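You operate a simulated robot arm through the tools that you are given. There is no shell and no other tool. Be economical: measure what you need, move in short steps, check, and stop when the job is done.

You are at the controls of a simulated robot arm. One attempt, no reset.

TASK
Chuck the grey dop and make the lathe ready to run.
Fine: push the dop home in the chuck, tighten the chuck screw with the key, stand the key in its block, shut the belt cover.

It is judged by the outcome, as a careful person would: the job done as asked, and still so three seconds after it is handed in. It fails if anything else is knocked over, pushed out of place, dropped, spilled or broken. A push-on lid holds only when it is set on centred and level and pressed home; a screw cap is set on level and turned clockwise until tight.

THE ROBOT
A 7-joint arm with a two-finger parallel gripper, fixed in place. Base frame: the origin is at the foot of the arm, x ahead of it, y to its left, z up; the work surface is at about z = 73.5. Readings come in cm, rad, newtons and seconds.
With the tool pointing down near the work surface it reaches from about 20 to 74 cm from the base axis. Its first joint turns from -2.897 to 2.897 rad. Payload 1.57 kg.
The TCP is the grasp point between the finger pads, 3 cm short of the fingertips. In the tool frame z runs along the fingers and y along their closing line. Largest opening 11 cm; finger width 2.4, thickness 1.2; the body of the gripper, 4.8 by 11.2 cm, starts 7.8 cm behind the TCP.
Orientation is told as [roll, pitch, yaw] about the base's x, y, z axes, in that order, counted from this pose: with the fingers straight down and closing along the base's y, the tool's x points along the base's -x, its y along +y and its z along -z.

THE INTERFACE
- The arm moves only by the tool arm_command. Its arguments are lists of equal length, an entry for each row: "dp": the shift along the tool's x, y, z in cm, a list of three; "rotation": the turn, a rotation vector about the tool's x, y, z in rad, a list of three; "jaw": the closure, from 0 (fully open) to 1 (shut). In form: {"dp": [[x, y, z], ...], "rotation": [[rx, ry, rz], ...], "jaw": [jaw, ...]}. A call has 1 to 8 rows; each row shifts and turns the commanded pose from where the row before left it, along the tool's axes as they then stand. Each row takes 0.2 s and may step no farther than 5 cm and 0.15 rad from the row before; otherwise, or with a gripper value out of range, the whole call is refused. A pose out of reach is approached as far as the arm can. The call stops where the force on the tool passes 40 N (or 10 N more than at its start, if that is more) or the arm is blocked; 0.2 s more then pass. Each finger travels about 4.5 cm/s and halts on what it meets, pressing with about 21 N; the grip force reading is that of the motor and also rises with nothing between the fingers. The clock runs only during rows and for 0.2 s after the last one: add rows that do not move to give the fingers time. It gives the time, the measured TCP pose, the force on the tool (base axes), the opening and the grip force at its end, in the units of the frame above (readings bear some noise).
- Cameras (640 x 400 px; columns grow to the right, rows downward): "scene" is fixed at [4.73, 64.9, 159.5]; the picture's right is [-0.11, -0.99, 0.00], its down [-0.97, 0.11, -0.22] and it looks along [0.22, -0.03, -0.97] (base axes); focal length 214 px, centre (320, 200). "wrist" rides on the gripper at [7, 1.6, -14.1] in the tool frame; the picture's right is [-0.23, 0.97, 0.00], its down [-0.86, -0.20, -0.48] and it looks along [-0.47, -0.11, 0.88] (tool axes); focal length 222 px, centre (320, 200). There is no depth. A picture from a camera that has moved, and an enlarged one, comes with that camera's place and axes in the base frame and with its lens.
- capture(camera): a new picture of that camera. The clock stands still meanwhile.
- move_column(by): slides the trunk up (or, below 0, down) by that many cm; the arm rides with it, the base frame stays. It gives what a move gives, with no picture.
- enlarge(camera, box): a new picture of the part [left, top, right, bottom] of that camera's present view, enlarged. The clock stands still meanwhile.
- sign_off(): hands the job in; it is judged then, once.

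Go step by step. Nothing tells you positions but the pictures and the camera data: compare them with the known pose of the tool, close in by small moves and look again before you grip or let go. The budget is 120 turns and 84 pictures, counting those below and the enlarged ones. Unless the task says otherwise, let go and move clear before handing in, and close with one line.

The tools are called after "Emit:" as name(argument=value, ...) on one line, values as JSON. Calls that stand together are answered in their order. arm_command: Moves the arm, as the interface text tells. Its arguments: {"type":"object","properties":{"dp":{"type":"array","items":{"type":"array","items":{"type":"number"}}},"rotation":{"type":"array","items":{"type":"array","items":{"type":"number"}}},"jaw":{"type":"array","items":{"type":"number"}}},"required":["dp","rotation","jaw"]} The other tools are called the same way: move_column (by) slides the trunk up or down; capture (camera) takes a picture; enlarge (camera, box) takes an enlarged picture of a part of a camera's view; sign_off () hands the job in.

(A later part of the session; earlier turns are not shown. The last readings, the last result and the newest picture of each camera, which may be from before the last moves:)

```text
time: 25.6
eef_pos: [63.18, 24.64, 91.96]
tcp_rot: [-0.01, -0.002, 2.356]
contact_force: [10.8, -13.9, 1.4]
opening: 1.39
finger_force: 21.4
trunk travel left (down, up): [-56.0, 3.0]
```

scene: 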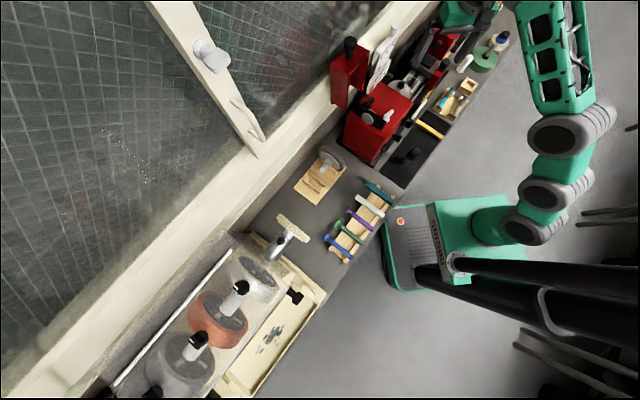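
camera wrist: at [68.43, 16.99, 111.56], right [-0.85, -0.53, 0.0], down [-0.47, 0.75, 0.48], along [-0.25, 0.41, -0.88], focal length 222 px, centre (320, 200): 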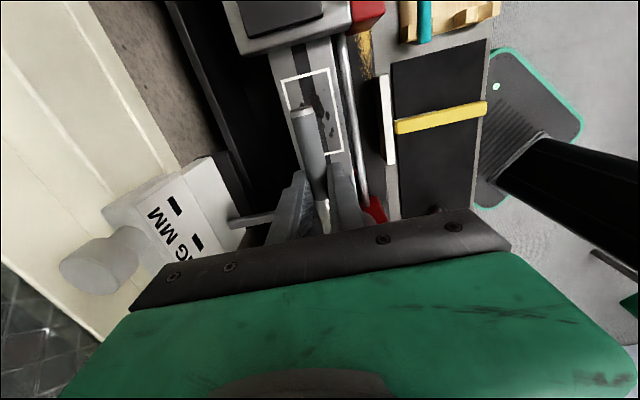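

Contact of ~17 N at about the face position. Let me look at where the shank end is relative to the chuck.

Emit:
enlarge(camera="scene", box=[389, 70, 419, 94])

Emit:
enlarge(camera="wrist", box=[240, 90, 400, 230])

```text
16.00 times, centred on (404, 82) of scene
camera zoom: at [4.73, 64.9, 159.5], right [-0.11, -0.99, 0.0], down [-0.97, 0.11, -0.22], along [0.22, -0.03, -0.97], focal length 3432 px, centre (-1024, 2088)
```

zoom: 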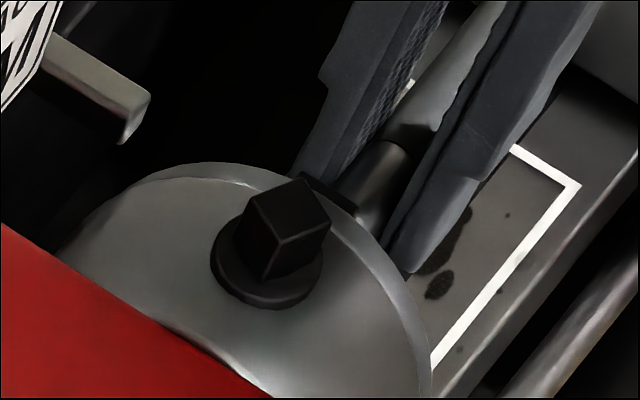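

```text
2.86 times, centred on (320, 160) of wrist
camera zoom: at [66.91, 18.55, 106.12], right [-0.85, -0.53, -0.01], down [-0.47, 0.74, 0.48], along [-0.25, 0.41, -0.88], focal length 635 px, centre (320, 314)
```

zoom: 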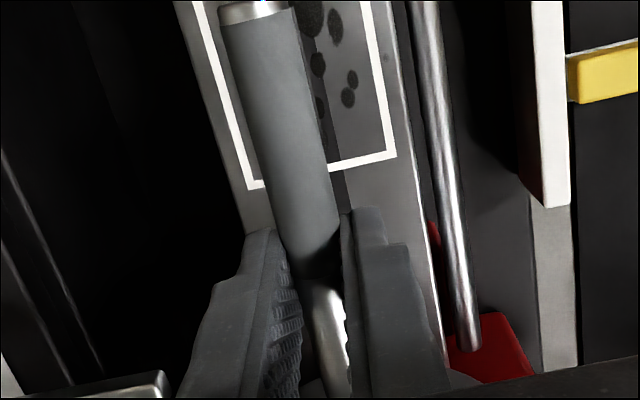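

I can't tell whether it found the bore. I'll withdraw and go to a pose on the arm side, tilted, where the wrist camera can see the chuck face past the fingers.

Emit:
arm_command(dp=[[3.7, 0, 0], [0, 0, -4], [0, 4, -4], [0, 4, 0], [0, 4, 0], [0, 4, 0], [0, 0, 0], [0, 0, 0]], rotation=[[0, 0, 0], [0, 0, 0], [0, 0, 0], [0, 0, 0], [0, 0, 0], [0, -0.14, 0], [0, -0.14, 0], [0, -0.14, 0]], jaw=[1, 1, 1, 1, 1, 1, 1, 1])

Emit:
enlarge(camera="wrist", box=[120, 100, 360, 290])

```text
refused: row 3 steps farther than a row can; nothing moved
```

```text
2.11 times, centred on (240, 195) of wrist
camera zoom: at [66.91, 18.55, 106.12], right [-0.85, -0.53, -0.01], down [-0.47, 0.74, 0.48], along [-0.25, 0.41, -0.88], focal length 468 px, centre (488, 210)
```

zoom: 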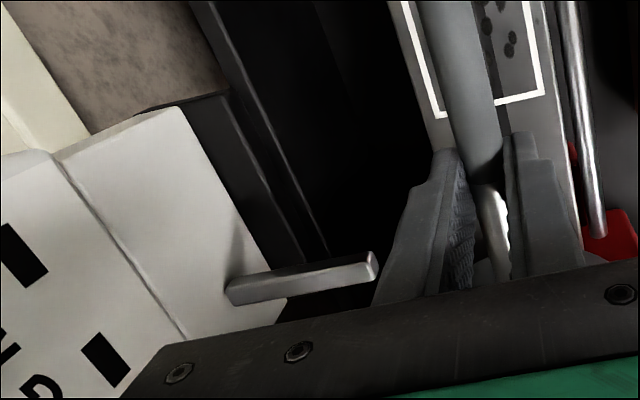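

Emit:
arm_command(dp=[[3.7, 0, 0], [0, 0, -4.5], [0, 4, -3], [0, 4, 0], [0, 4, 0], [0, 4, 0], [0, 0, 0], [0, 0, 0]], rotation=[[0, 0, 0], [0, 0, 0], [0, 0, 0], [0, 0, 0], [0, 0, 0], [0, -0.14, 0], [0, -0.14, 0], [0, -0.14, 0]], jaw=[1, 1, 1, 1, 1, 1, 1, 1])

Emit:
enlarge(camera="wrist", box=[120, 100, 360, 290])

```text
time: 27.4
eef_pos: [57.73, 11.71, 102.64]
tcp_rot: [-0.012, -0.369, 2.362]
contact_force: [-0.2, 0.3, 0.5]
opening: 1.45
finger_force: 21.4
out of reach, approached as far as the arm can: row 4, 5, 8
trunk travel left (down, up): [-56.0, 3.0]
```

```text
2.11 times, centred on (240, 195) of wrist
camera zoom: at [64.72, 2.35, 113.36], right [-0.84, -0.54, 0.07], down [-0.31, 0.58, 0.76], along [-0.45, 0.61, -0.65], focal length 468 px, centre (488, 210)
```

zoom: 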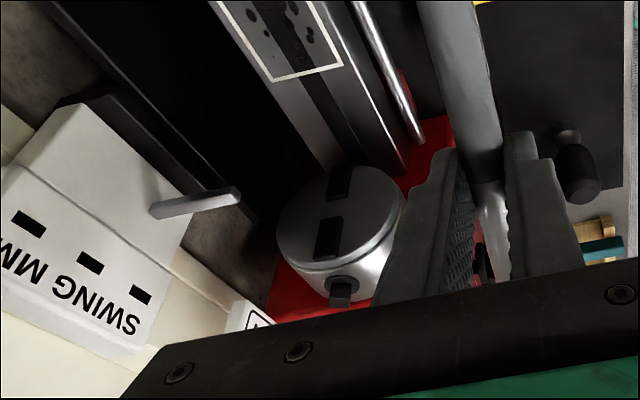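

Now the chuck face is fully visible. Enlarging it.

Emit:
enlarge(camera="wrist", box=[215, 170, 285, 250])

```text
5.00 times, centred on (250, 210) of wrist
camera zoom: at [64.72, 2.35, 113.36], right [-0.84, -0.54, 0.07], down [-0.31, 0.58, 0.76], along [-0.45, 0.61, -0.65], focal length 1111 px, centre (670, 150)
```

zoom: 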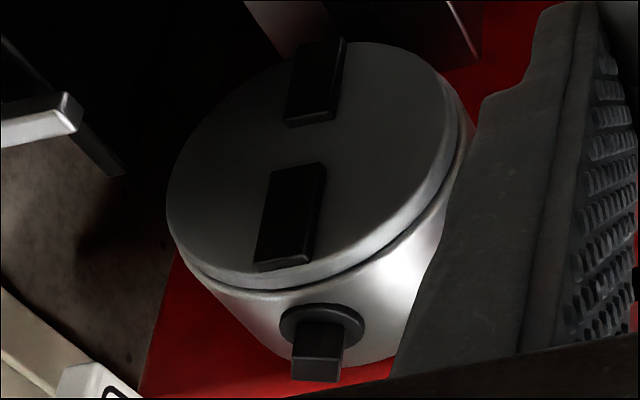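

I see two black jaws with a gap at centre. Checking whether there is a bore between them.

Emit:
enlarge(camera="wrist", box=[235, 183, 261, 205])

```text
16.00 times, centred on (248, 194) of wrist
camera zoom: at [64.72, 2.35, 113.36], right [-0.84, -0.54, 0.07], down [-0.31, 0.58, 0.76], along [-0.45, 0.61, -0.65], focal length 3554 px, centre (1472, 296)
```

zoom: 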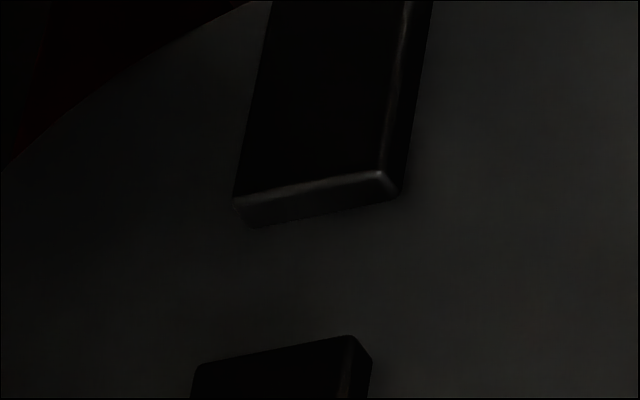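

No bore drawn; the shank evidently seats between the jaws at the centre (w≈62.15, z≈90.5). I'll level the tool and go back to the approach pose, then probe gently.

Emit:
arm_command(dp=[[0, 0, 0], [0, 0, 0], [0, 0, 0], [0, 0, 0]], rotation=[[0, 0.14, 0], [0, 0.14, 0], [0, 0.09, 0], [0, 0, 0]], jaw=[1, 1, 1, 1])

```text
time: 28.4
eef_pos: [58.22, 12.16, 102.95]
tcp_rot: [-0.012, -0.077, 2.358]
contact_force: [-0.2, 0.1, -1.4]
opening: 1.43
finger_force: 21.2
out of reach, approached as far as the arm can: row 1, 3
trunk travel left (down, up): [-56.0, 3.0]
```

Emit:
arm_command(dp=[[0, 0, 2], [0, -3.1, 1.4], [-0.7, -3.1, 1], [-0.7, -3.1, 1], [-0.6, -3.1, 0.5], [0, 0, 0]], rotation=[[-0.012, 0.077, 0], [0, 0, 0], [0, 0, 0], [0, 0, 0], [0, 0, 0], [0, 0, 0]], jaw=[1, 1, 1, 1, 1, 1])

```text
time: 29.8
eef_pos: [66.31, 23.51, 98.35]
tcp_rot: [-0.017, -0.046, 2.357]
contact_force: [-0.2, 0.3, -1.5]
opening: 1.43
finger_force: 21.2
out of reach, approached as far as the arm can: row 1
trunk travel left (down, up): [-56.0, 3.0]
```

Emit:
arm_command(dp=[[0, 0.7, 2], [0, 0.66, 2], [0, 0, 2.2], [0, 0, 0]], rotation=[[-0.017, 0.046, 0], [0, 0, 0], [0, 0, 0], [0, 0, 0]], jaw=[1, 1, 1, 1])

```text
time: 30.8
eef_pos: [65.26, 22.64, 92.19]
tcp_rot: [0.0, 0.002, 2.356]
contact_force: [-0.1, -0.9, -1.4]
opening: 1.45
finger_force: 21.0
trunk travel left (down, up): [-56.0, 3.0]
```

Emit:
arm_command(dp=[[-1.2, 0, 0.15], [-1.2, 0, 0], [-0.3, 0, 0], [-0.2, 0, 0], [0, 0, 0]], rotation=[[0, 0, 0], [0, 0, 0], [0, 0, 0], [0, 0, 0], [0, 0, 0]], jaw=[1, 1, 1, 1, 1])

```text
time: 32.0
eef_pos: [63.3, 24.67, 92.17]
tcp_rot: [-0.002, 0.003, 2.356]
contact_force: [0.6, -0.9, -0.9]
opening: 1.44
finger_force: 21.0
trunk travel left (down, up): [-56.0, 3.0]
```

No contact yet; continue in small steps.

Emit:
arm_command(dp=[[-0.2, 0, 0], [-0.2, 0, 0], [-0.2, 0, 0], [0, 0, 0]], rotation=[[0, 0, 0], [0, 0, 0], [0, 0, 0], [0, 0, 0]], jaw=[1, 1, 1, 1])

```text
time: 33.0
eef_pos: [62.78, 25.15, 92.17]
tcp_rot: [-0.003, 0.005, 2.356]
contact_force: [-0.4, -0.5, -1.4]
opening: 1.44
finger_force: 21.3
trunk travel left (down, up): [-56.0, 3.0]
```

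Emit:
arm_command(dp=[[-0.3, 0, 0], [-0.3, 0, 0], [-0.3, 0, 0], [-0.3, 0, 0], [0, 0, 0]], rotation=[[0, 0, 0], [0, 0, 0], [0, 0, 0], [0, 0, 0], [0, 0, 0]], jaw=[1, 1, 1, 1, 1])

Emit:
enlarge(camera="scene", box=[389, 70, 419, 94])

```text
time: 34.2
eef_pos: [61.87, 25.93, 92.06]
tcp_rot: [0.0, 0.001, 2.358]
contact_force: [1.0, 0.0, -1.6]
opening: 1.42
finger_force: 21.3
trunk travel left (down, up): [-56.0, 3.0]
```

```text
16.00 times, centred on (404, 82) of scene
camera zoom: at [4.73, 64.9, 159.5], right [-0.11, -0.99, 0.0], down [-0.97, 0.11, -0.22], along [0.22, -0.03, -0.97], focal length 3432 px, centre (-1024, 2088)
```

zoom: 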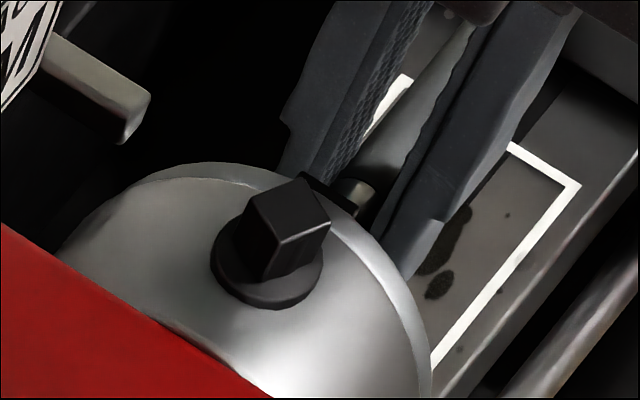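

It is sliding in freely. Continue until resistance.

Emit:
arm_command(dp=[[-0.4, 0, 0], [-0.4, 0, 0], [-0.4, 0, 0], [-0.4, 0, 0], [0, 0, 0]], rotation=[[0, 0, 0], [0, 0, 0], [0, 0, 0], [0, 0, 0], [0, 0, 0]], jaw=[1, 1, 1, 1, 1])

Emit:
enlarge(camera="scene", box=[389, 70, 419, 94])

```text
time: 35.4
eef_pos: [60.83, 27.12, 92.01]
tcp_rot: [0.0, 0.001, 2.356]
contact_force: [0.5, -0.2, -0.9]
opening: 1.43
finger_force: 20.7
trunk travel left (down, up): [-56.0, 3.0]
```

```text
16.00 times, centred on (404, 82) of scene
camera zoom: at [4.73, 64.9, 159.5], right [-0.11, -0.99, 0.0], down [-0.97, 0.11, -0.22], along [0.22, -0.03, -0.97], focal length 3432 px, centre (-1024, 2088)
```

zoom: 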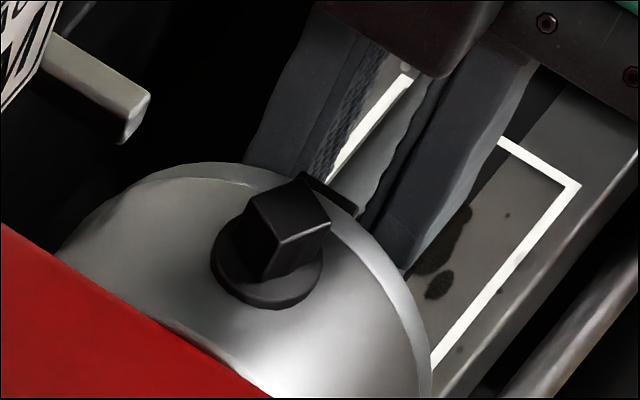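

Emit:
arm_command(dp=[[-0.3, 0, 0], [-0.3, 0, 0], [-0.2, 0, 0], [-0.2, 0, 0], [0, 0, 0]], rotation=[[0, 0, 0], [0, 0, 0], [0, 0, 0], [0, 0, 0], [0, 0, 0]], jaw=[1, 1, 1, 1, 1])

```text
time: 36.6
eef_pos: [60.12, 27.66, 92.09]
tcp_rot: [-0.002, 0.001, 2.356]
contact_force: [-0.3, 0.9, -1.1]
opening: 1.4
finger_force: 20.9
trunk travel left (down, up): [-56.0, 3.0]
```

Emit:
arm_command(dp=[[-0.2, 0, 0], [-0.2, 0, 0], [-0.2, 0, 0], [0, 0, 0]], rotation=[[0, 0, 0], [0, 0, 0], [0, 0, 0], [0, 0, 0]], jaw=[1, 1, 1, 1])

Emit:
enlarge(camera="wrist", box=[240, 90, 400, 230])

```text
time: 37.6
eef_pos: [60.03, 27.77, 92.08]
tcp_rot: [-0.003, 0.002, 2.351]
contact_force: [23.7, -20.8, -1.0]
opening: 1.41
finger_force: 20.5
trunk travel left (down, up): [-56.0, 3.0]
```

```text
2.86 times, centred on (320, 160) of wrist
camera zoom: at [63.82, 21.77, 106.38], right [-0.85, -0.52, 0.0], down [-0.46, 0.75, 0.48], along [-0.25, 0.41, -0.88], focal length 635 px, centre (320, 314)
```

zoom: 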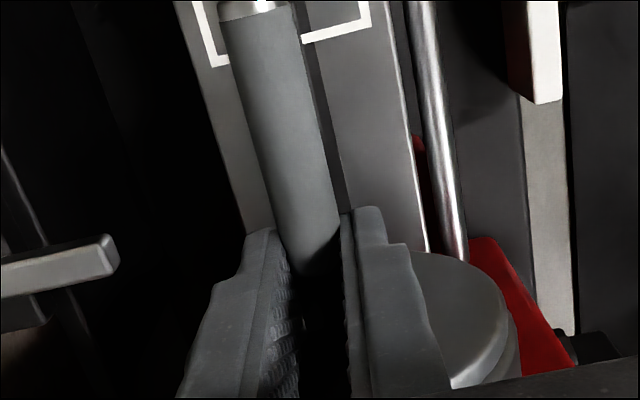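

Firm stop at 31 N without slip. To be sure it is the dop seating and not fingers touching a jaw, I'll regrip 1.5 cm further back and push again.

Emit:
arm_command(dp=[[0.15, 0, 0], [0, 0, 0], [0, 0, 0], [1.5, 0, 0], [0, 0, 0], [0, 0, 0], [0, 0, 0]], rotation=[[0, 0, 0], [0, 0, 0], [0, 0, 0], [0, 0, 0], [0, 0, 0], [0, 0, 0], [0, 0, 0]], jaw=[1, 0.75, 0.75, 0.75, 0.75, 1, 1])

Emit:
arm_command(dp=[[0, 0, 0], [-0.2, 0, 0], [-0.2, 0, 0], [-0.2, 0, 0], [-0.2, 0, 0], [0, 0, 0]], rotation=[[0, 0, 0], [0, 0, 0], [0, 0, 0], [0, 0, 0], [0, 0, 0], [0, 0, 0]], jaw=[1, 1, 1, 1, 1, 1])

Emit:
enlarge(camera="wrist", box=[240, 90, 400, 230])

```text
time: 39.2
eef_pos: [60.81, 26.93, 92.07]
tcp_rot: [-0.001, 0.002, 2.356]
contact_force: [-0.7, 0.4, 0.2]
opening: 1.41
finger_force: 21.4
trunk travel left (down, up): [-56.0, 3.0]
```

```text
time: 40.6
eef_pos: [60.35, 27.42, 92.12]
tcp_rot: [-0.001, 0.0, 2.355]
contact_force: [-0.6, -0.5, 1.2]
opening: 1.41
finger_force: 21.4
trunk travel left (down, up): [-56.0, 3.0]
```

```text
2.86 times, centred on (320, 160) of wrist
camera zoom: at [64.12, 21.5, 106.38], right [-0.85, -0.53, 0.0], down [-0.46, 0.75, 0.48], along [-0.25, 0.41, -0.88], focal length 635 px, centre (320, 314)
```

zoom: 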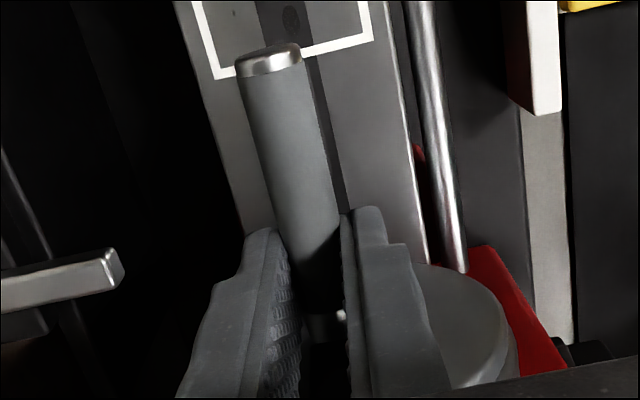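

It moved further in freely, so the earlier stop was the fingers. Continue: push on, then regrip further back.

Emit:
arm_command(dp=[[-0.2, 0, 0], [0, 0, 0], [0, 0, 0], [1.8, 0, 0], [0, 0, 0], [0, 0, 0], [0, 0, 0]], rotation=[[0, 0, 0], [0, 0, 0], [0, 0, 0], [0, 0, 0], [0, 0, 0], [0, 0, 0], [0, 0, 0]], jaw=[1, 0.75, 0.75, 0.75, 0.75, 1, 1])

Emit:
arm_command(dp=[[0, 0, 0], [-0.2, 0, 0], [-0.2, 0, 0], [-0.2, 0, 0], [-0.2, 0, 0], [-0.2, 0, 0], [-0.2, 0, 0], [0, 0, 0]], rotation=[[0, 0, 0], [0, 0, 0], [0, 0, 0], [0, 0, 0], [0, 0, 0], [0, 0, 0], [0, 0, 0], [0, 0, 0]], jaw=[1, 1, 1, 1, 1, 1, 1, 1])

Emit:
enlarge(camera="wrist", box=[240, 90, 400, 230])

```text
time: 42.2
eef_pos: [61.38, 26.34, 92.22]
tcp_rot: [-0.003, 0.002, 2.357]
contact_force: [0.7, -0.8, 0.2]
opening: 1.45
finger_force: 21.0
trunk travel left (down, up): [-56.0, 3.0]
```

```text
time: 44.0
eef_pos: [60.64, 27.18, 92.07]
tcp_rot: [-0.003, -0.001, 2.356]
contact_force: [10.8, -12.4, 0.1]
opening: 1.42
finger_force: 20.8
trunk travel left (down, up): [-56.0, 3.0]
```

```text
2.86 times, centred on (320, 160) of wrist
camera zoom: at [64.49, 21.08, 106.35], right [-0.85, -0.53, 0.0], down [-0.46, 0.75, 0.48], along [-0.25, 0.41, -0.88], focal length 635 px, centre (320, 314)
```

zoom: 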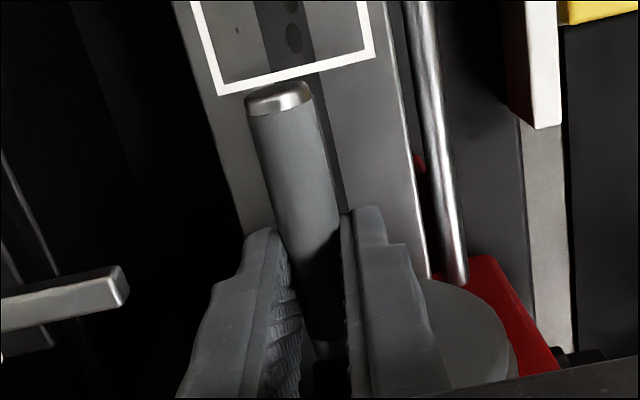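

Now it resists with the fingers clear of the jaws: the dop has bottomed. One firmer push to make sure.

Emit:
arm_command(dp=[[-0.2, 0, 0], [-0.2, 0, 0], [0, 0, 0]], rotation=[[0, 0, 0], [0, 0, 0], [0, 0, 0]], jaw=[1, 1, 1])

Emit:
enlarge(camera="scene", box=[389, 70, 419, 94])

```text
time: 44.8
eef_pos: [60.35, 27.43, 91.95]
tcp_rot: [-0.003, 0.0, 2.355]
contact_force: [11.5, -14.5, -0.1]
opening: 1.4
finger_force: 21.1
trunk travel left (down, up): [-56.0, 3.0]
```

```text
16.00 times, centred on (404, 82) of scene
camera zoom: at [4.73, 64.9, 159.5], right [-0.11, -0.99, 0.0], down [-0.97, 0.11, -0.22], along [0.22, -0.03, -0.97], focal length 3432 px, centre (-1024, 2088)
```

zoom: 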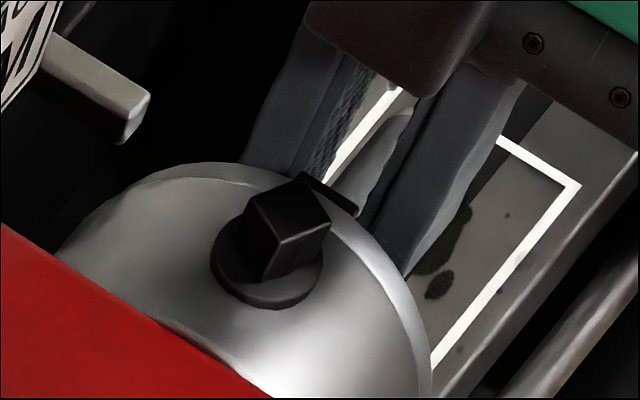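

The grip slips at ~18 N, so I'll open, and push on the dop's end with closed fingers for a definite seat.

Emit:
arm_command(dp=[[0.3, 0, 0], [0, 0, 0], [0, 0, -4.5], [4, 0, 0], [3.3, 0, 0], [0, 0, 0], [0, 0, 4.5], [0, 0, 0]], rotation=[[0, 0, 0], [0, 0, 0], [0, 0, 0], [0, 0, 0], [0, 0, 0], [0, 0, 0], [0, 0, 0], [0, 0, 0]], jaw=[0.75, 0.7, 0.7, 0.7, 1, 1, 1, 1])

Emit:
enlarge(camera="wrist", box=[240, 90, 400, 230])

Emit:
enlarge(camera="scene", box=[384, 60, 434, 100])

```text
time: 46.6
eef_pos: [65.72, 22.11, 92.03]
tcp_rot: [-0.003, 0.001, 2.356]
contact_force: [-0.5, 0.4, -1.3]
opening: 0.0
finger_force: 20.4
trunk travel left (down, up): [-56.0, 3.0]
```

```text
2.86 times, centred on (320, 160) of wrist
camera zoom: at [69.53, 16.1, 106.38], right [-0.85, -0.53, 0.0], down [-0.46, 0.75, 0.48], along [-0.25, 0.41, -0.88], focal length 635 px, centre (320, 314)
```

zoom: 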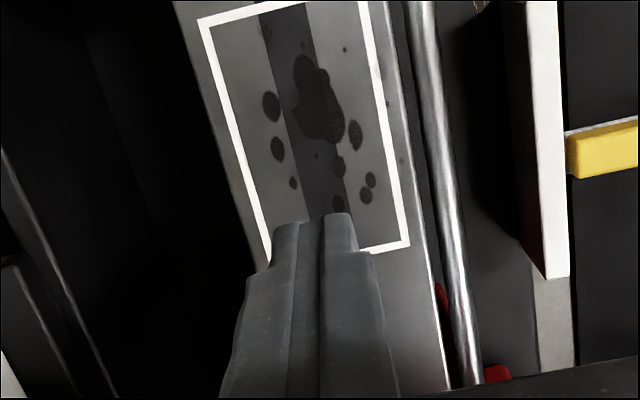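

```text
10.00 times, centred on (409, 80) of scene
camera zoom: at [4.73, 64.9, 159.5], right [-0.11, -0.99, 0.0], down [-0.97, 0.11, -0.22], along [0.22, -0.03, -0.97], focal length 2145 px, centre (-570, 1400)
```

zoom: 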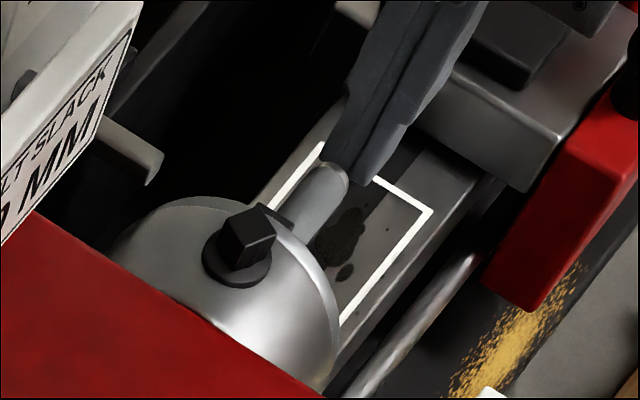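

The dop stays in the chuck on its own. Pushing on its end now.

Emit:
arm_command(dp=[[-0.5, 0, 0], [-0.3, 0, 0], [-0.2, 0, 0], [-0.2, 0, 0], [-0.2, 0, 0], [-0.2, 0, 0], [-0.2, 0, 0], [0, 0, 0]], rotation=[[0, 0, 0], [0, 0, 0], [0, 0, 0], [0, 0, 0], [0, 0, 0], [0, 0, 0], [0, 0, 0], [0, 0, 0]], jaw=[1, 1, 1, 1, 1, 1, 1, 1])

```text
time: 48.4
eef_pos: [64.92, 23.11, 92.33]
tcp_rot: [-0.011, 0.008, 2.342]
contact_force: [25.4, -26.9, -1.4]
opening: 0.01
finger_force: 21.5
trunk travel left (down, up): [-56.0, 3.0]
stopped in row 8: the force on the tool passed its limit (the readings are from after the stop); the commanded pose is now the measured one
```

The dop is seated at ~37 N on its end. Now retract up and travel to the key on the mat, near (37, 23.5).

Emit:
arm_command(dp=[[0.7, 0, 0], [0, 0, -4.5], [0, 0, -4.5], [0, 0, -4.5]], rotation=[[0, 0, 0], [0, 0, 0.014], [0, 0, -0.028], [0, 0, 0]], jaw=[1, 0.5, 0.5, 0.5])

Emit:
arm_command(dp=[[-3, 3.3, 0], [-3, 3.3, 0], [-3, 3.3, 0], [-3, 3.3, 0], [-3, 3.3, 0], [-3, 3.3, 0]], rotation=[[0, 0, 0], [0, 0, 0], [0, 0, 0], [0, 0, 0], [0, 0, 0], [0, 0, 0]], jaw=[0.5, 0.5, 0.5, 0.5, 0.5, 0.5])

Emit:
capture(camera="wrist")

```text
time: 49.4
eef_pos: [64.89, 23.07, 105.94]
tcp_rot: [-0.005, 0.004, 2.366]
contact_force: [0.8, -0.4, 0.5]
opening: 5.5
finger_force: 0.2
trunk travel left (down, up): [-56.0, 3.0]
```

```text
time: 50.8
eef_pos: [38.15, 21.51, 105.66]
tcp_rot: [-0.007, 0.007, 2.366]
contact_force: [0.5, -0.2, 0.3]
opening: 5.5
finger_force: 0.1
trunk travel left (down, up): [-56.0, 3.0]
```

```text
24 pictures are left
camera wrist: at [41.85, 15.51, 119.95], right [-0.84, -0.54, -0.01], down [-0.48, 0.74, 0.47], along [-0.25, 0.4, -0.88], focal length 222 px, centre (320, 200)
```

wrist: 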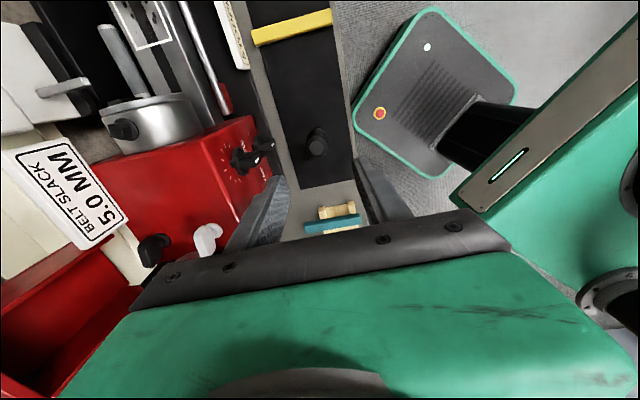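

The key top is at about (37.45, 23.65). Centering over it and lowering with the trunk.

Emit:
arm_command(dp=[[-2, -1.04, 0]], rotation=[[-0.006, -0.006, 0]], jaw=[0.4])

Emit:
move_column(by=-16)

Emit:
enlarge(camera="wrist", box=[220, 90, 420, 230])

```text
time: 51.2
eef_pos: [37.51, 23.75, 105.59]
tcp_rot: [0.0, -0.001, 2.367]
contact_force: [0.0, -0.4, 1.1]
opening: 6.58
finger_force: 0.1
trunk travel left (down, up): [-56.0, 3.0]
```

```text
time: 53.0
eef_pos: [37.41, 23.72, 89.61]
tcp_rot: [0.0, -0.001, 2.368]
contact_force: [0.7, 0.8, -0.2]
opening: 6.6
finger_force: 0.1
trunk travel left (down, up): [-40.0, 19.0]
```

```text
2.86 times, centred on (320, 160) of wrist
camera zoom: at [41.39, 17.71, 103.91], right [-0.84, -0.54, 0.0], down [-0.47, 0.74, 0.48], along [-0.26, 0.4, -0.88], focal length 635 px, centre (320, 314)
```

zoom: 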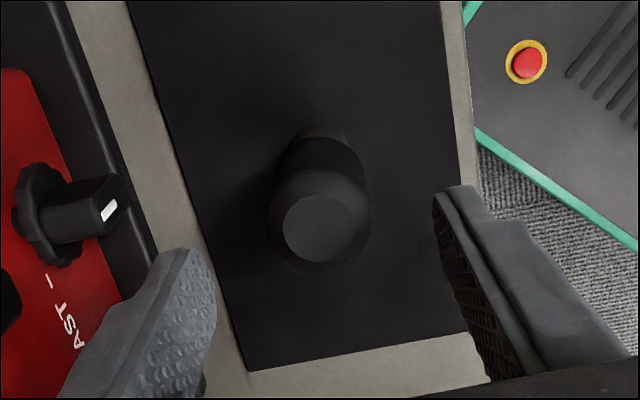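

Well centred laterally; shift 0.4 along and descend to grip the handle.

Emit:
arm_command(dp=[[-0.4, 0, 2], [0, 0, 3.3], [0, 0, 3.3], [0, 0, 0], [0, 0, 0], [0, 0, 0], [0, 0, 0]], rotation=[[0, 0, 0], [0, 0, 0], [0, 0, 0], [0, 0, 0], [0, 0, 0], [0, 0, 0], [0, 0, 0]], jaw=[0.4, 0.4, 0.4, 0.4, 0.7, 1, 1])

```text
time: 54.6
eef_pos: [37.22, 23.99, 81.24]
tcp_rot: [0.001, 0.0, 2.369]
contact_force: [1.4, 1.1, 2.0]
opening: 3.57
finger_force: 20.8
trunk travel left (down, up): [-40.0, 19.0]
```

Gripped at 3.6 cm. Lifting gently to see if it is free.

Emit:
arm_command(dp=[[0, 0, -0.3], [0, 0, -0.3], [0, 0, -0.4], [0, 0, 0]], rotation=[[0, 0, 0], [0, 0, 0], [0, 0, 0], [0, 0, 0]], jaw=[1, 1, 1, 1])

```text
time: 55.6
eef_pos: [37.2, 23.88, 81.88]
tcp_rot: [0.001, 0.0, 2.366]
contact_force: [-0.4, -0.6, -0.7]
opening: 3.6
finger_force: 21.4
trunk travel left (down, up): [-40.0, 19.0]
```

Emit:
arm_command(dp=[[0, 0, -1.5], [0, 0, -1.5], [0, 0, 0]], rotation=[[0, 0, 0], [0, 0, 0], [0, 0, 0]], jaw=[1, 1, 1])

Emit:
enlarge(camera="scene", box=[385, 115, 455, 170])

```text
time: 56.4
eef_pos: [37.25, 24.04, 85.1]
tcp_rot: [0.0, 0.0, 2.368]
contact_force: [0.7, -0.5, -0.8]
opening: 3.59
finger_force: 21.1
trunk travel left (down, up): [-40.0, 19.0]
```

```text
7.27 times, centred on (420, 142) of scene
camera zoom: at [4.73, 64.9, 159.5], right [-0.11, -0.99, 0.0], down [-0.97, 0.11, -0.22], along [0.22, -0.03, -0.97], focal length 1560 px, centre (-407, 618)
```

zoom: 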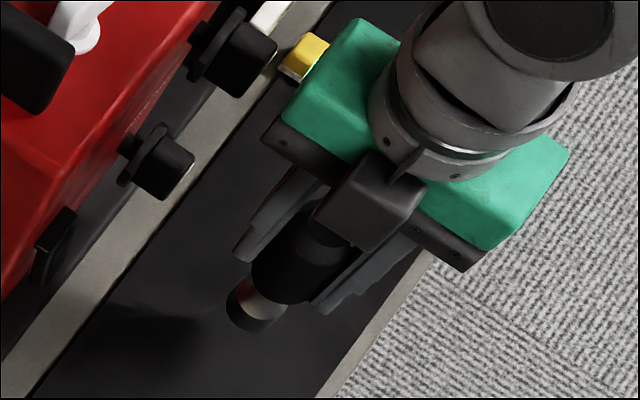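

The key is free and lifted. Now raise it above the screw height and move over the chuck screw at about (57.0, 30.8).

Emit:
move_column(by=19)

Emit:
arm_command(dp=[[0, 0, -4], [1.88, -3.73, 0], [1.88, -3.73, 0], [1.88, -3.73, 0], [1.88, -3.73, 0], [1.88, -3.73, 0], [0, 0, 0]], rotation=[[0, 0, 0], [0, 0, 0], [0, 0, 0], [0, 0, 0], [0, 0, 0], [0, 0, 0], [0, 0, 0]], jaw=[1, 1, 1, 1, 1, 1, 1])

Emit:
enlarge(camera="scene", box=[374, 56, 434, 104])

Emit:
enlarge(camera="wrist", box=[220, 70, 420, 230])

```text
time: 58.5
eef_pos: [37.26, 23.96, 104.05]
tcp_rot: [-0.001, 0.0, 2.365]
contact_force: [0.4, -0.2, -0.9]
opening: 3.58
finger_force: 21.3
trunk travel left (down, up): [-59.0, 0.0]
```

```text
time: 60.1
eef_pos: [56.87, 30.95, 108.04]
tcp_rot: [0.001, 0.001, 2.369]
contact_force: [-0.3, 0.7, -1.3]
opening: 3.6
finger_force: 20.5
trunk travel left (down, up): [-59.0, 0.0]
```

```text
8.33 times, centred on (404, 80) of scene
camera zoom: at [4.73, 64.9, 159.5], right [-0.11, -0.99, 0.0], down [-0.97, 0.11, -0.22], along [0.22, -0.03, -0.97], focal length 1787 px, centre (-380, 1200)
```

zoom: 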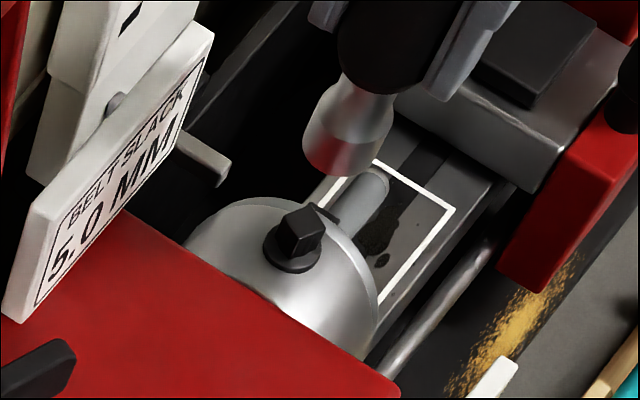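

```text
2.50 times, centred on (320, 150) of wrist
camera zoom: at [60.87, 24.88, 122.3], right [-0.84, -0.54, 0.0], down [-0.47, 0.74, 0.48], along [-0.26, 0.4, -0.88], focal length 555 px, centre (320, 325)
```

zoom: 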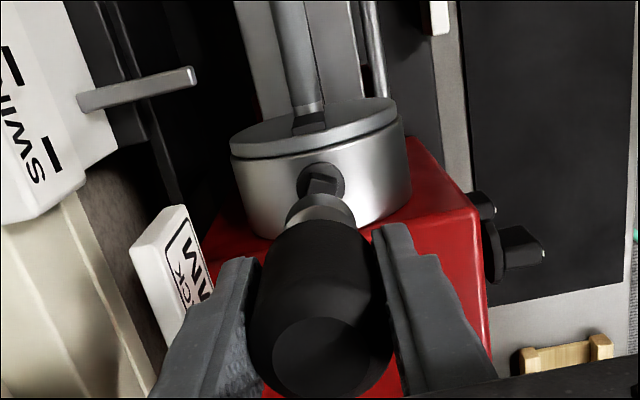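

Good views: the socket hangs nearly over the square head; I'd shift ~0.3 cm toward the tailstock. Lower close above the head and look again.

Emit:
arm_command(dp=[[0.3, 0, 1.5], [0, 0, 1.5], [0, 0, 0]], rotation=[[0, 0, 0], [0, 0, 0], [0, 0, 0]], jaw=[1, 1, 1])

Emit:
enlarge(camera="scene", box=[389, 66, 419, 90])

Emit:
enlarge(camera="wrist", box=[260, 110, 380, 206])

```text
time: 60.9
eef_pos: [57.13, 30.61, 105.08]
tcp_rot: [0.0, 0.0, 2.369]
contact_force: [-0.5, 0.4, -0.1]
opening: 3.58
finger_force: 20.9
trunk travel left (down, up): [-59.0, 0.0]
```

```text
16.00 times, centred on (404, 78) of scene
camera zoom: at [4.73, 64.9, 159.5], right [-0.11, -0.99, 0.0], down [-0.97, 0.11, -0.22], along [0.22, -0.03, -0.97], focal length 3432 px, centre (-1024, 2152)
```

zoom: 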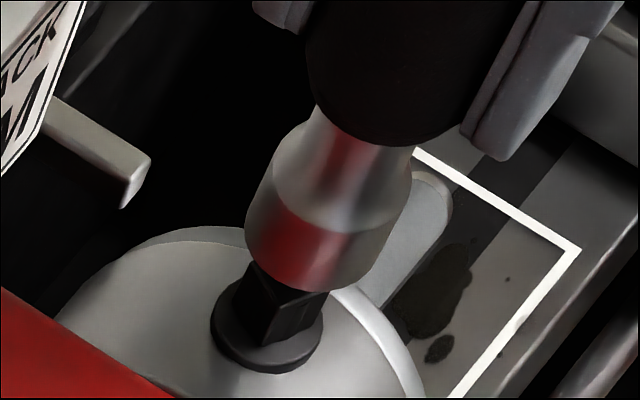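

```text
4.17 times, centred on (320, 158) of wrist
camera zoom: at [61.03, 24.58, 119.29], right [-0.84, -0.54, 0.0], down [-0.47, 0.74, 0.48], along [-0.26, 0.4, -0.88], focal length 926 px, centre (320, 375)
```

zoom: 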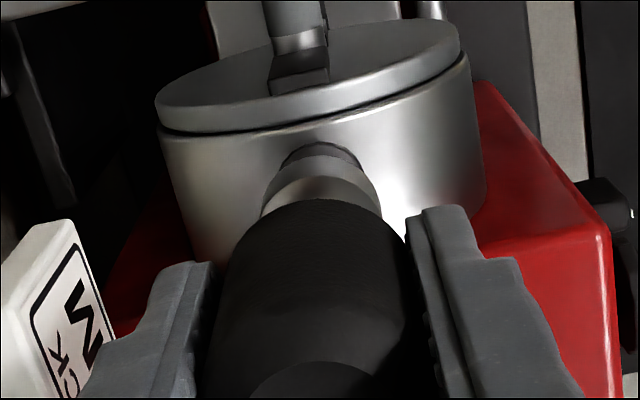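

The wrist view says the key axis is on the screw. Lowering in small steps and watching the force.

Emit:
arm_command(dp=[[0, 0, 0.4], [0, 0, 0.3], [0, 0, 0.3], [0, 0, 0.3], [0, 0, 0]], rotation=[[0, 0, 0], [0, 0, 0], [0, 0, 0], [0, 0, 0], [0, 0, 0]], jaw=[1, 1, 1, 1, 1])

```text
time: 62.1
eef_pos: [57.06, 30.6, 104.05]
tcp_rot: [-0.005, 0.002, 2.366]
contact_force: [1.6, -1.2, 15.4]
opening: 3.6
finger_force: 20.5
trunk travel left (down, up): [-59.0, 0.0]
```

Contact on top of the head. I'll turn slowly clockwise under light pressure until it drops on.

Emit:
arm_command(dp=[[0, 0, 0], [0, 0, 0], [0, 0, 0], [0, 0, 0], [0, 0, 0], [0, 0, 0]], rotation=[[0, 0, 0.08], [0, 0, 0.08], [0, 0, 0.08], [0, 0, 0.08], [0, 0, 0.08], [0, 0, 0]], jaw=[1, 1, 1, 1, 1, 1])

```text
time: 63.5
eef_pos: [57.1, 30.54, 103.74]
tcp_rot: [-0.002, 0.001, 1.966]
contact_force: [1.5, 0.6, 19.9]
opening: 3.59
finger_force: 20.9
trunk travel left (down, up): [-59.0, 0.0]
```

Emit:
arm_command(dp=[[0, 0, 0], [0, 0, 0], [0, 0, 0], [0, 0, 0], [0, 0, 0], [0, 0, 0]], rotation=[[0, 0, 0.08], [0, 0, 0.08], [0, 0, 0.08], [0, 0, 0.08], [0, 0, 0.08], [0, 0, 0]], jaw=[1, 1, 1, 1, 1, 1])

Emit:
enlarge(camera="scene", box=[389, 66, 419, 90])

Emit:
enlarge(camera="wrist", box=[260, 110, 380, 206])

```text
time: 64.9
eef_pos: [57.07, 30.61, 103.74]
tcp_rot: [0.0, -0.001, 1.569]
contact_force: [-4.5, -0.9, 17.8]
opening: 3.59
finger_force: 21.2
trunk travel left (down, up): [-59.0, 0.0]
```

```text
16.00 times, centred on (404, 78) of scene
camera zoom: at [4.73, 64.9, 159.5], right [-0.11, -0.99, 0.0], down [-0.97, 0.11, -0.22], along [0.22, -0.03, -0.97], focal length 3432 px, centre (-1024, 2152)
```

zoom: 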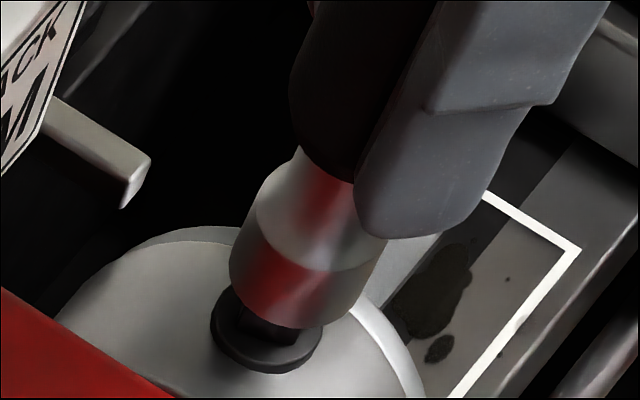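

```text
4.17 times, centred on (320, 158) of wrist
camera zoom: at [55.44, 23.57, 118.08], right [-0.97, 0.23, 0.0], down [0.2, 0.85, 0.48], along [0.11, 0.47, -0.88], focal length 926 px, centre (320, 375)
```

zoom: 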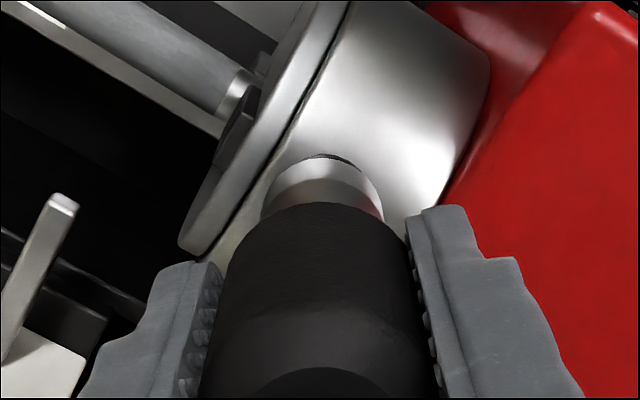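

Aligned but not dropped on yet. Continue turning clockwise up to another 45°.

Emit:
arm_command(dp=[[0, 0, 0], [0, 0, 0], [0, 0, 0], [0, 0, 0], [0, 0, 0], [0, 0, 0]], rotation=[[0, 0, 0.08], [0, 0, 0.08], [0, 0, 0.08], [0, 0, 0.08], [0, 0, 0.08], [0, 0, 0]], jaw=[1, 1, 1, 1, 1, 1])

Emit:
arm_command(dp=[[0, 0, 0], [0, 0, 0], [0, 0, 0], [0, 0, 0], [0, 0, 0], [0, 0, 0]], rotation=[[0, 0, 0.08], [0, 0, 0.08], [0, 0, 0.08], [0, 0, 0.08], [0, 0, 0.08], [0, 0, 0]], jaw=[1, 1, 1, 1, 1, 1])

```text
time: 66.3
eef_pos: [57.13, 30.61, 103.83]
tcp_rot: [0.001, 0.0, 1.168]
contact_force: [-6.1, -1.7, 15.6]
opening: 3.58
finger_force: 21.0
trunk travel left (down, up): [-59.0, 0.0]
```

```text
time: 67.7
eef_pos: [57.24, 30.7, 103.76]
tcp_rot: [0.001, -0.002, 0.767]
contact_force: [1.4, -1.7, 10.2]
opening: 3.56
finger_force: 21.0
trunk travel left (down, up): [-59.0, 0.0]
```

Vertical force is dropping; try pressing down a bit.

Emit:
arm_command(dp=[[0, 0, 0.2], [0, 0, 0.2], [0, 0, 0]], rotation=[[0, 0, 0], [0, 0, 0], [0, 0, 0]], jaw=[1, 1, 1])

Emit:
enlarge(camera="scene", box=[389, 66, 419, 90])

```text
time: 68.5
eef_pos: [57.18, 30.71, 103.53]
tcp_rot: [-0.001, -0.004, 0.768]
contact_force: [2.6, 0.8, 20.4]
opening: 3.59
finger_force: 21.2
trunk travel left (down, up): [-59.0, 0.0]
```

```text
16.00 times, centred on (404, 78) of scene
camera zoom: at [4.73, 64.9, 159.5], right [-0.11, -0.99, 0.0], down [-0.97, 0.11, -0.22], along [0.22, -0.03, -0.97], focal length 3432 px, centre (-1024, 2152)
```

zoom: 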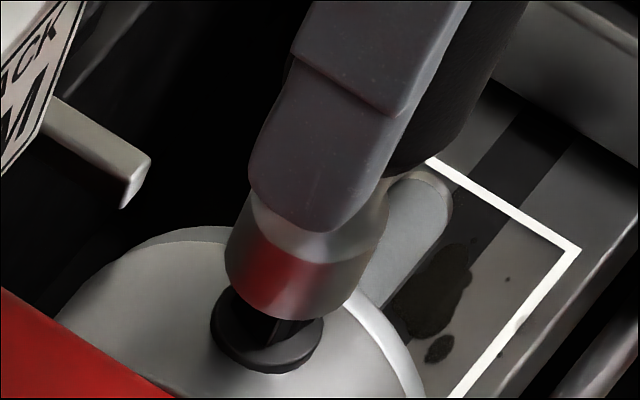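

I'll look very closely at the gap between the socket and screw head.

Emit:
enlarge(camera="scene", box=[400, 79, 415, 91])

```text
16.00 times, centred on (408, 85) of scene
camera zoom: at [4.73, 64.9, 159.5], right [-0.11, -0.99, 0.0], down [-0.97, 0.11, -0.22], along [0.22, -0.03, -0.97], focal length 3432 px, centre (-1080, 2040)
```

zoom: 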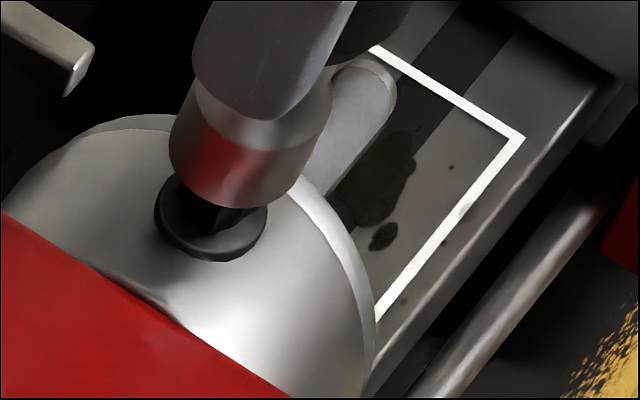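

Likely the friction at high pressure just turns the head with the key. I'll reduce pressure to a few newtons and search while turning.

Emit:
arm_command(dp=[[0, 0, -0.3], [0, 0, 0]], rotation=[[0, 0, 0], [0, 0, 0]], jaw=[1, 1])

```text
time: 69.1
eef_pos: [57.09, 30.48, 103.48]
tcp_rot: [0.001, 0.004, 0.769]
contact_force: [1.7, 1.0, 7.7]
opening: 3.59
finger_force: 21.1
trunk travel left (down, up): [-59.0, 0.0]
```

Emit:
arm_command(dp=[[0, 0, -0.08], [0, 0, 0], [0, 0, 0], [0, 0, 0], [0, 0, 0], [0, 0, 0]], rotation=[[0, 0, 0.07], [0, 0, 0.07], [0, 0, 0.07], [0, 0, 0.07], [0, 0, 0.07], [0, 0, 0.07]], jaw=[1, 1, 1, 1, 1, 1])

```text
time: 70.5
eef_pos: [57.17, 30.76, 103.7]
tcp_rot: [-0.001, -0.001, 0.348]
contact_force: [0.8, 0.2, -1.3]
opening: 3.58
finger_force: 20.6
trunk travel left (down, up): [-59.0, 0.0]
```

Contact vanished; pressing down gently to see whether it engages.

Emit:
arm_command(dp=[[0, 0, 0.2], [0, 0, 0.2], [0, 0, 0.1], [0, 0, 0]], rotation=[[0, 0, 0], [0, 0, 0], [0, 0, 0], [0, 0, 0]], jaw=[1, 1, 1, 1])

```text
time: 71.5
eef_pos: [57.15, 30.53, 103.5]
tcp_rot: [0.0, -0.005, 0.349]
contact_force: [-1.9, -1.3, 17.2]
opening: 3.58
finger_force: 21.2
trunk travel left (down, up): [-59.0, 0.0]
```

I'll check whether the head itself turned with the key.

Emit:
arm_command(dp=[[0, 0, -1.5], [0, 0, -1], [0, 0, 0]], rotation=[[0, 0, 0], [0, 0, 0], [0, 0, 0]], jaw=[1, 1, 1])

Emit:
enlarge(camera="scene", box=[393, 70, 418, 90])

```text
time: 72.3
eef_pos: [57.12, 30.66, 105.69]
tcp_rot: [0.001, 0.001, 0.349]
contact_force: [-0.8, 0.9, -0.2]
opening: 3.56
finger_force: 20.7
trunk travel left (down, up): [-59.0, 0.0]
```

```text
16.00 times, centred on (406, 80) of scene
camera zoom: at [4.73, 64.9, 159.5], right [-0.11, -0.99, 0.0], down [-0.97, 0.11, -0.22], along [0.22, -0.03, -0.97], focal length 3432 px, centre (-1048, 2120)
```

zoom: 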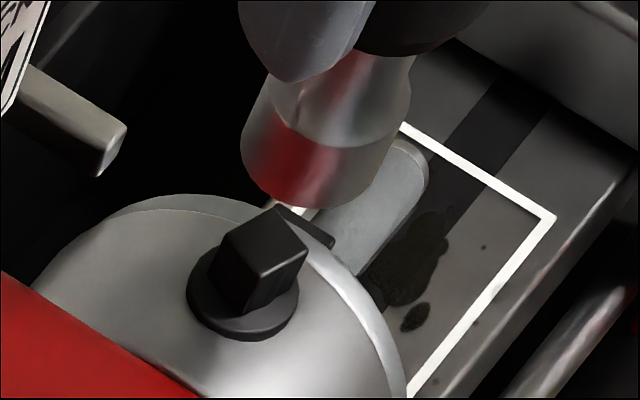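

The head looks essentially unrotated (or turned ~90° by friction). I'll try again with just light contact while turning.

Emit:
arm_command(dp=[[0, 0, 1], [0, 0, 0.9], [0, 0, 0.1], [0, 0, 0]], rotation=[[0, 0, 0], [0, 0, 0], [0, 0, 0], [0, 0, 0]], jaw=[1, 1, 1, 1])

```text
time: 73.3
eef_pos: [57.29, 30.51, 103.68]
tcp_rot: [0.0, -0.001, 0.348]
contact_force: [0.4, 0.7, -0.6]
opening: 3.6
finger_force: 20.8
trunk travel left (down, up): [-59.0, 0.0]
```

Emit:
arm_command(dp=[[0, 0, 0.12], [0, 0, 0], [0, 0, 0], [0, 0, 0], [0, 0, 0], [0, 0, 0]], rotation=[[0, 0, 0], [0, 0, 0.07], [0, 0, 0.07], [0, 0, 0.07], [0, 0, 0.07], [0, 0, 0]], jaw=[1, 1, 1, 1, 1, 1])

```text
time: 74.7
eef_pos: [57.19, 30.51, 103.54]
tcp_rot: [0.0, 0.001, 0.069]
contact_force: [1.1, -0.5, -1.2]
opening: 3.57
finger_force: 21.0
trunk travel left (down, up): [-59.0, 0.0]
```

Emit:
arm_command(dp=[[0, 0, 0.1], [0, 0, 0.1], [0, 0, 0.1], [0, 0, 0]], rotation=[[0, 0, 0], [0, 0, 0], [0, 0, 0], [0, 0, 0]], jaw=[1, 1, 1, 1])

```text
time: 75.7
eef_pos: [57.17, 30.58, 103.49]
tcp_rot: [0.001, -0.004, 0.068]
contact_force: [1.4, -1.0, 13.9]
opening: 3.59
finger_force: 21.3
trunk travel left (down, up): [-59.0, 0.0]
```

Emit:
arm_command(dp=[[0, 0, -0.15], [0, 0, 0], [0, 0, 0], [0, 0, 0], [0, 0, 0], [0, 0, 0]], rotation=[[0, 0, 0], [0, 0, 0.07], [0, 0, 0.07], [0, 0, 0.07], [0, 0, 0.07], [0, 0, 0.07]], jaw=[1, 1, 1, 1, 1, 1])

Emit:
arm_command(dp=[[0, 0, 0], [0, 0, 0], [0, 0, 0], [0, 0, 0], [0, 0, 0], [0, 0, 0]], rotation=[[0, 0, 0.07], [0, 0, 0.07], [0, 0, 0.07], [0, 0, 0.07], [0, 0, 0.07], [0, 0, 0]], jaw=[1, 1, 1, 1, 1, 1])

```text
time: 77.1
eef_pos: [57.13, 30.62, 103.46]
tcp_rot: [0.0, 0.0, -0.284]
contact_force: [-3.6, 2.1, 14.1]
opening: 3.59
finger_force: 21.2
trunk travel left (down, up): [-59.0, 0.0]
```

```text
time: 78.5
eef_pos: [57.12, 30.5, 103.42]
tcp_rot: [0.0, -0.002, -0.634]
contact_force: [-2.8, -3.2, 10.1]
opening: 3.6
finger_force: 20.8
trunk travel left (down, up): [-59.0, 0.0]
```

I'll check the head's orientation now compared with the lifted view.

Emit:
enlarge(camera="scene", box=[397, 76, 417, 92])

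```text
16.00 times, centred on (407, 84) of scene
camera zoom: at [4.73, 64.9, 159.5], right [-0.11, -0.99, 0.0], down [-0.97, 0.11, -0.22], along [0.22, -0.03, -0.97], focal length 3432 px, centre (-1072, 2056)
```

zoom: 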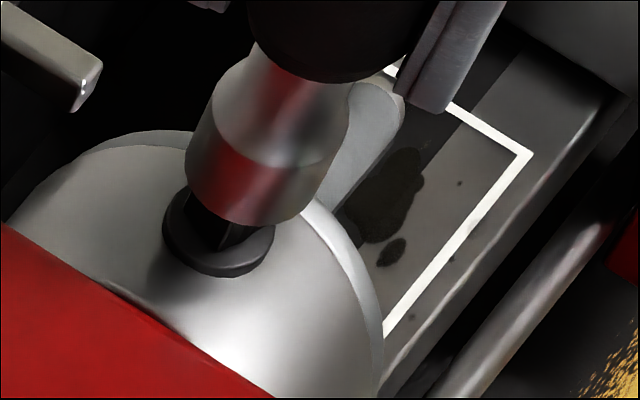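

Fitting the socket position over all views shows the key sits ~0.35 cm off the TCP along tool -x (it orbits the head as I turn). I'll compensate and search turning about the key's own axis.

Emit:
arm_command(dp=[[0, 0, -0.3], [0.33, 0, 0], [0, 0, 0.2], [0, 0, 0.1], [0, 0, 0]], rotation=[[0, 0, 0], [0, 0, 0], [0, 0, 0], [0, 0, 0], [0, 0, 0]], jaw=[1, 1, 1, 1, 1])

Emit:
arm_command(dp=[[0, -0.025, 0], [0, -0.025, 0], [0, -0.025, 0], [0, -0.025, 0], [0, -0.025, 0], [0, 0, 0]], rotation=[[0, 0, -0.07], [0, 0, -0.07], [0, 0, -0.07], [0, 0, -0.07], [0, 0, -0.07], [0, 0, 0]], jaw=[1, 1, 1, 1, 1, 1])

```text
time: 79.7
eef_pos: [56.9, 30.81, 103.56]
tcp_rot: [-0.001, 0.0, -0.633]
contact_force: [-0.7, 1.0, 3.2]
opening: 3.59
finger_force: 20.8
trunk travel left (down, up): [-59.0, 0.0]
```

```text
time: 81.1
eef_pos: [56.77, 30.59, 103.47]
tcp_rot: [-0.001, 0.001, -0.279]
contact_force: [0.2, -1.7, 7.6]
opening: 3.59
finger_force: 21.5
trunk travel left (down, up): [-59.0, 0.0]
```

Emit:
arm_command(dp=[[0, -0.025, 0], [0, -0.025, 0], [0, -0.025, 0], [0, -0.025, 0], [0, -0.025, 0], [0, 0, 0]], rotation=[[0, 0, -0.07], [0, 0, -0.07], [0, 0, -0.07], [0, 0, -0.07], [0, 0, -0.07], [0, 0, 0]], jaw=[1, 1, 1, 1, 1, 1])

Emit:
arm_command(dp=[[0, -0.025, 0], [0, -0.025, 0], [0, -0.025, 0], [0, -0.025, 0], [0, -0.025, 0], [0, 0, 0]], rotation=[[0, 0, -0.07], [0, 0, -0.07], [0, 0, -0.07], [0, 0, -0.07], [0, 0, -0.07], [0, 0, 0]], jaw=[1, 1, 1, 1, 1, 1])

Emit:
arm_command(dp=[[0, -0.025, 0], [0, -0.025, 0], [0, -0.025, 0], [0, -0.025, 0], [0, -0.025, 0], [0, 0, 0]], rotation=[[0, 0, -0.07], [0, 0, -0.07], [0, 0, -0.07], [0, 0, -0.07], [0, 0, -0.07], [0, 0, 0]], jaw=[1, 1, 1, 1, 1, 1])

```text
time: 82.5
eef_pos: [56.87, 30.63, 103.47]
tcp_rot: [0.0, -0.001, 0.069]
contact_force: [0.6, -0.3, 7.4]
opening: 3.57
finger_force: 21.0
trunk travel left (down, up): [-59.0, 0.0]
```

```text
time: 83.9
eef_pos: [56.81, 30.41, 103.39]
tcp_rot: [0.0, 0.0, 0.419]
contact_force: [1.7, -2.0, 7.0]
opening: 3.58
finger_force: 21.6
trunk travel left (down, up): [-59.0, 0.0]
```

```text
time: 85.3
eef_pos: [56.8, 30.37, 103.44]
tcp_rot: [0.001, -0.002, 0.769]
contact_force: [1.9, 0.6, 9.2]
opening: 3.58
finger_force: 21.4
trunk travel left (down, up): [-59.0, 0.0]
```

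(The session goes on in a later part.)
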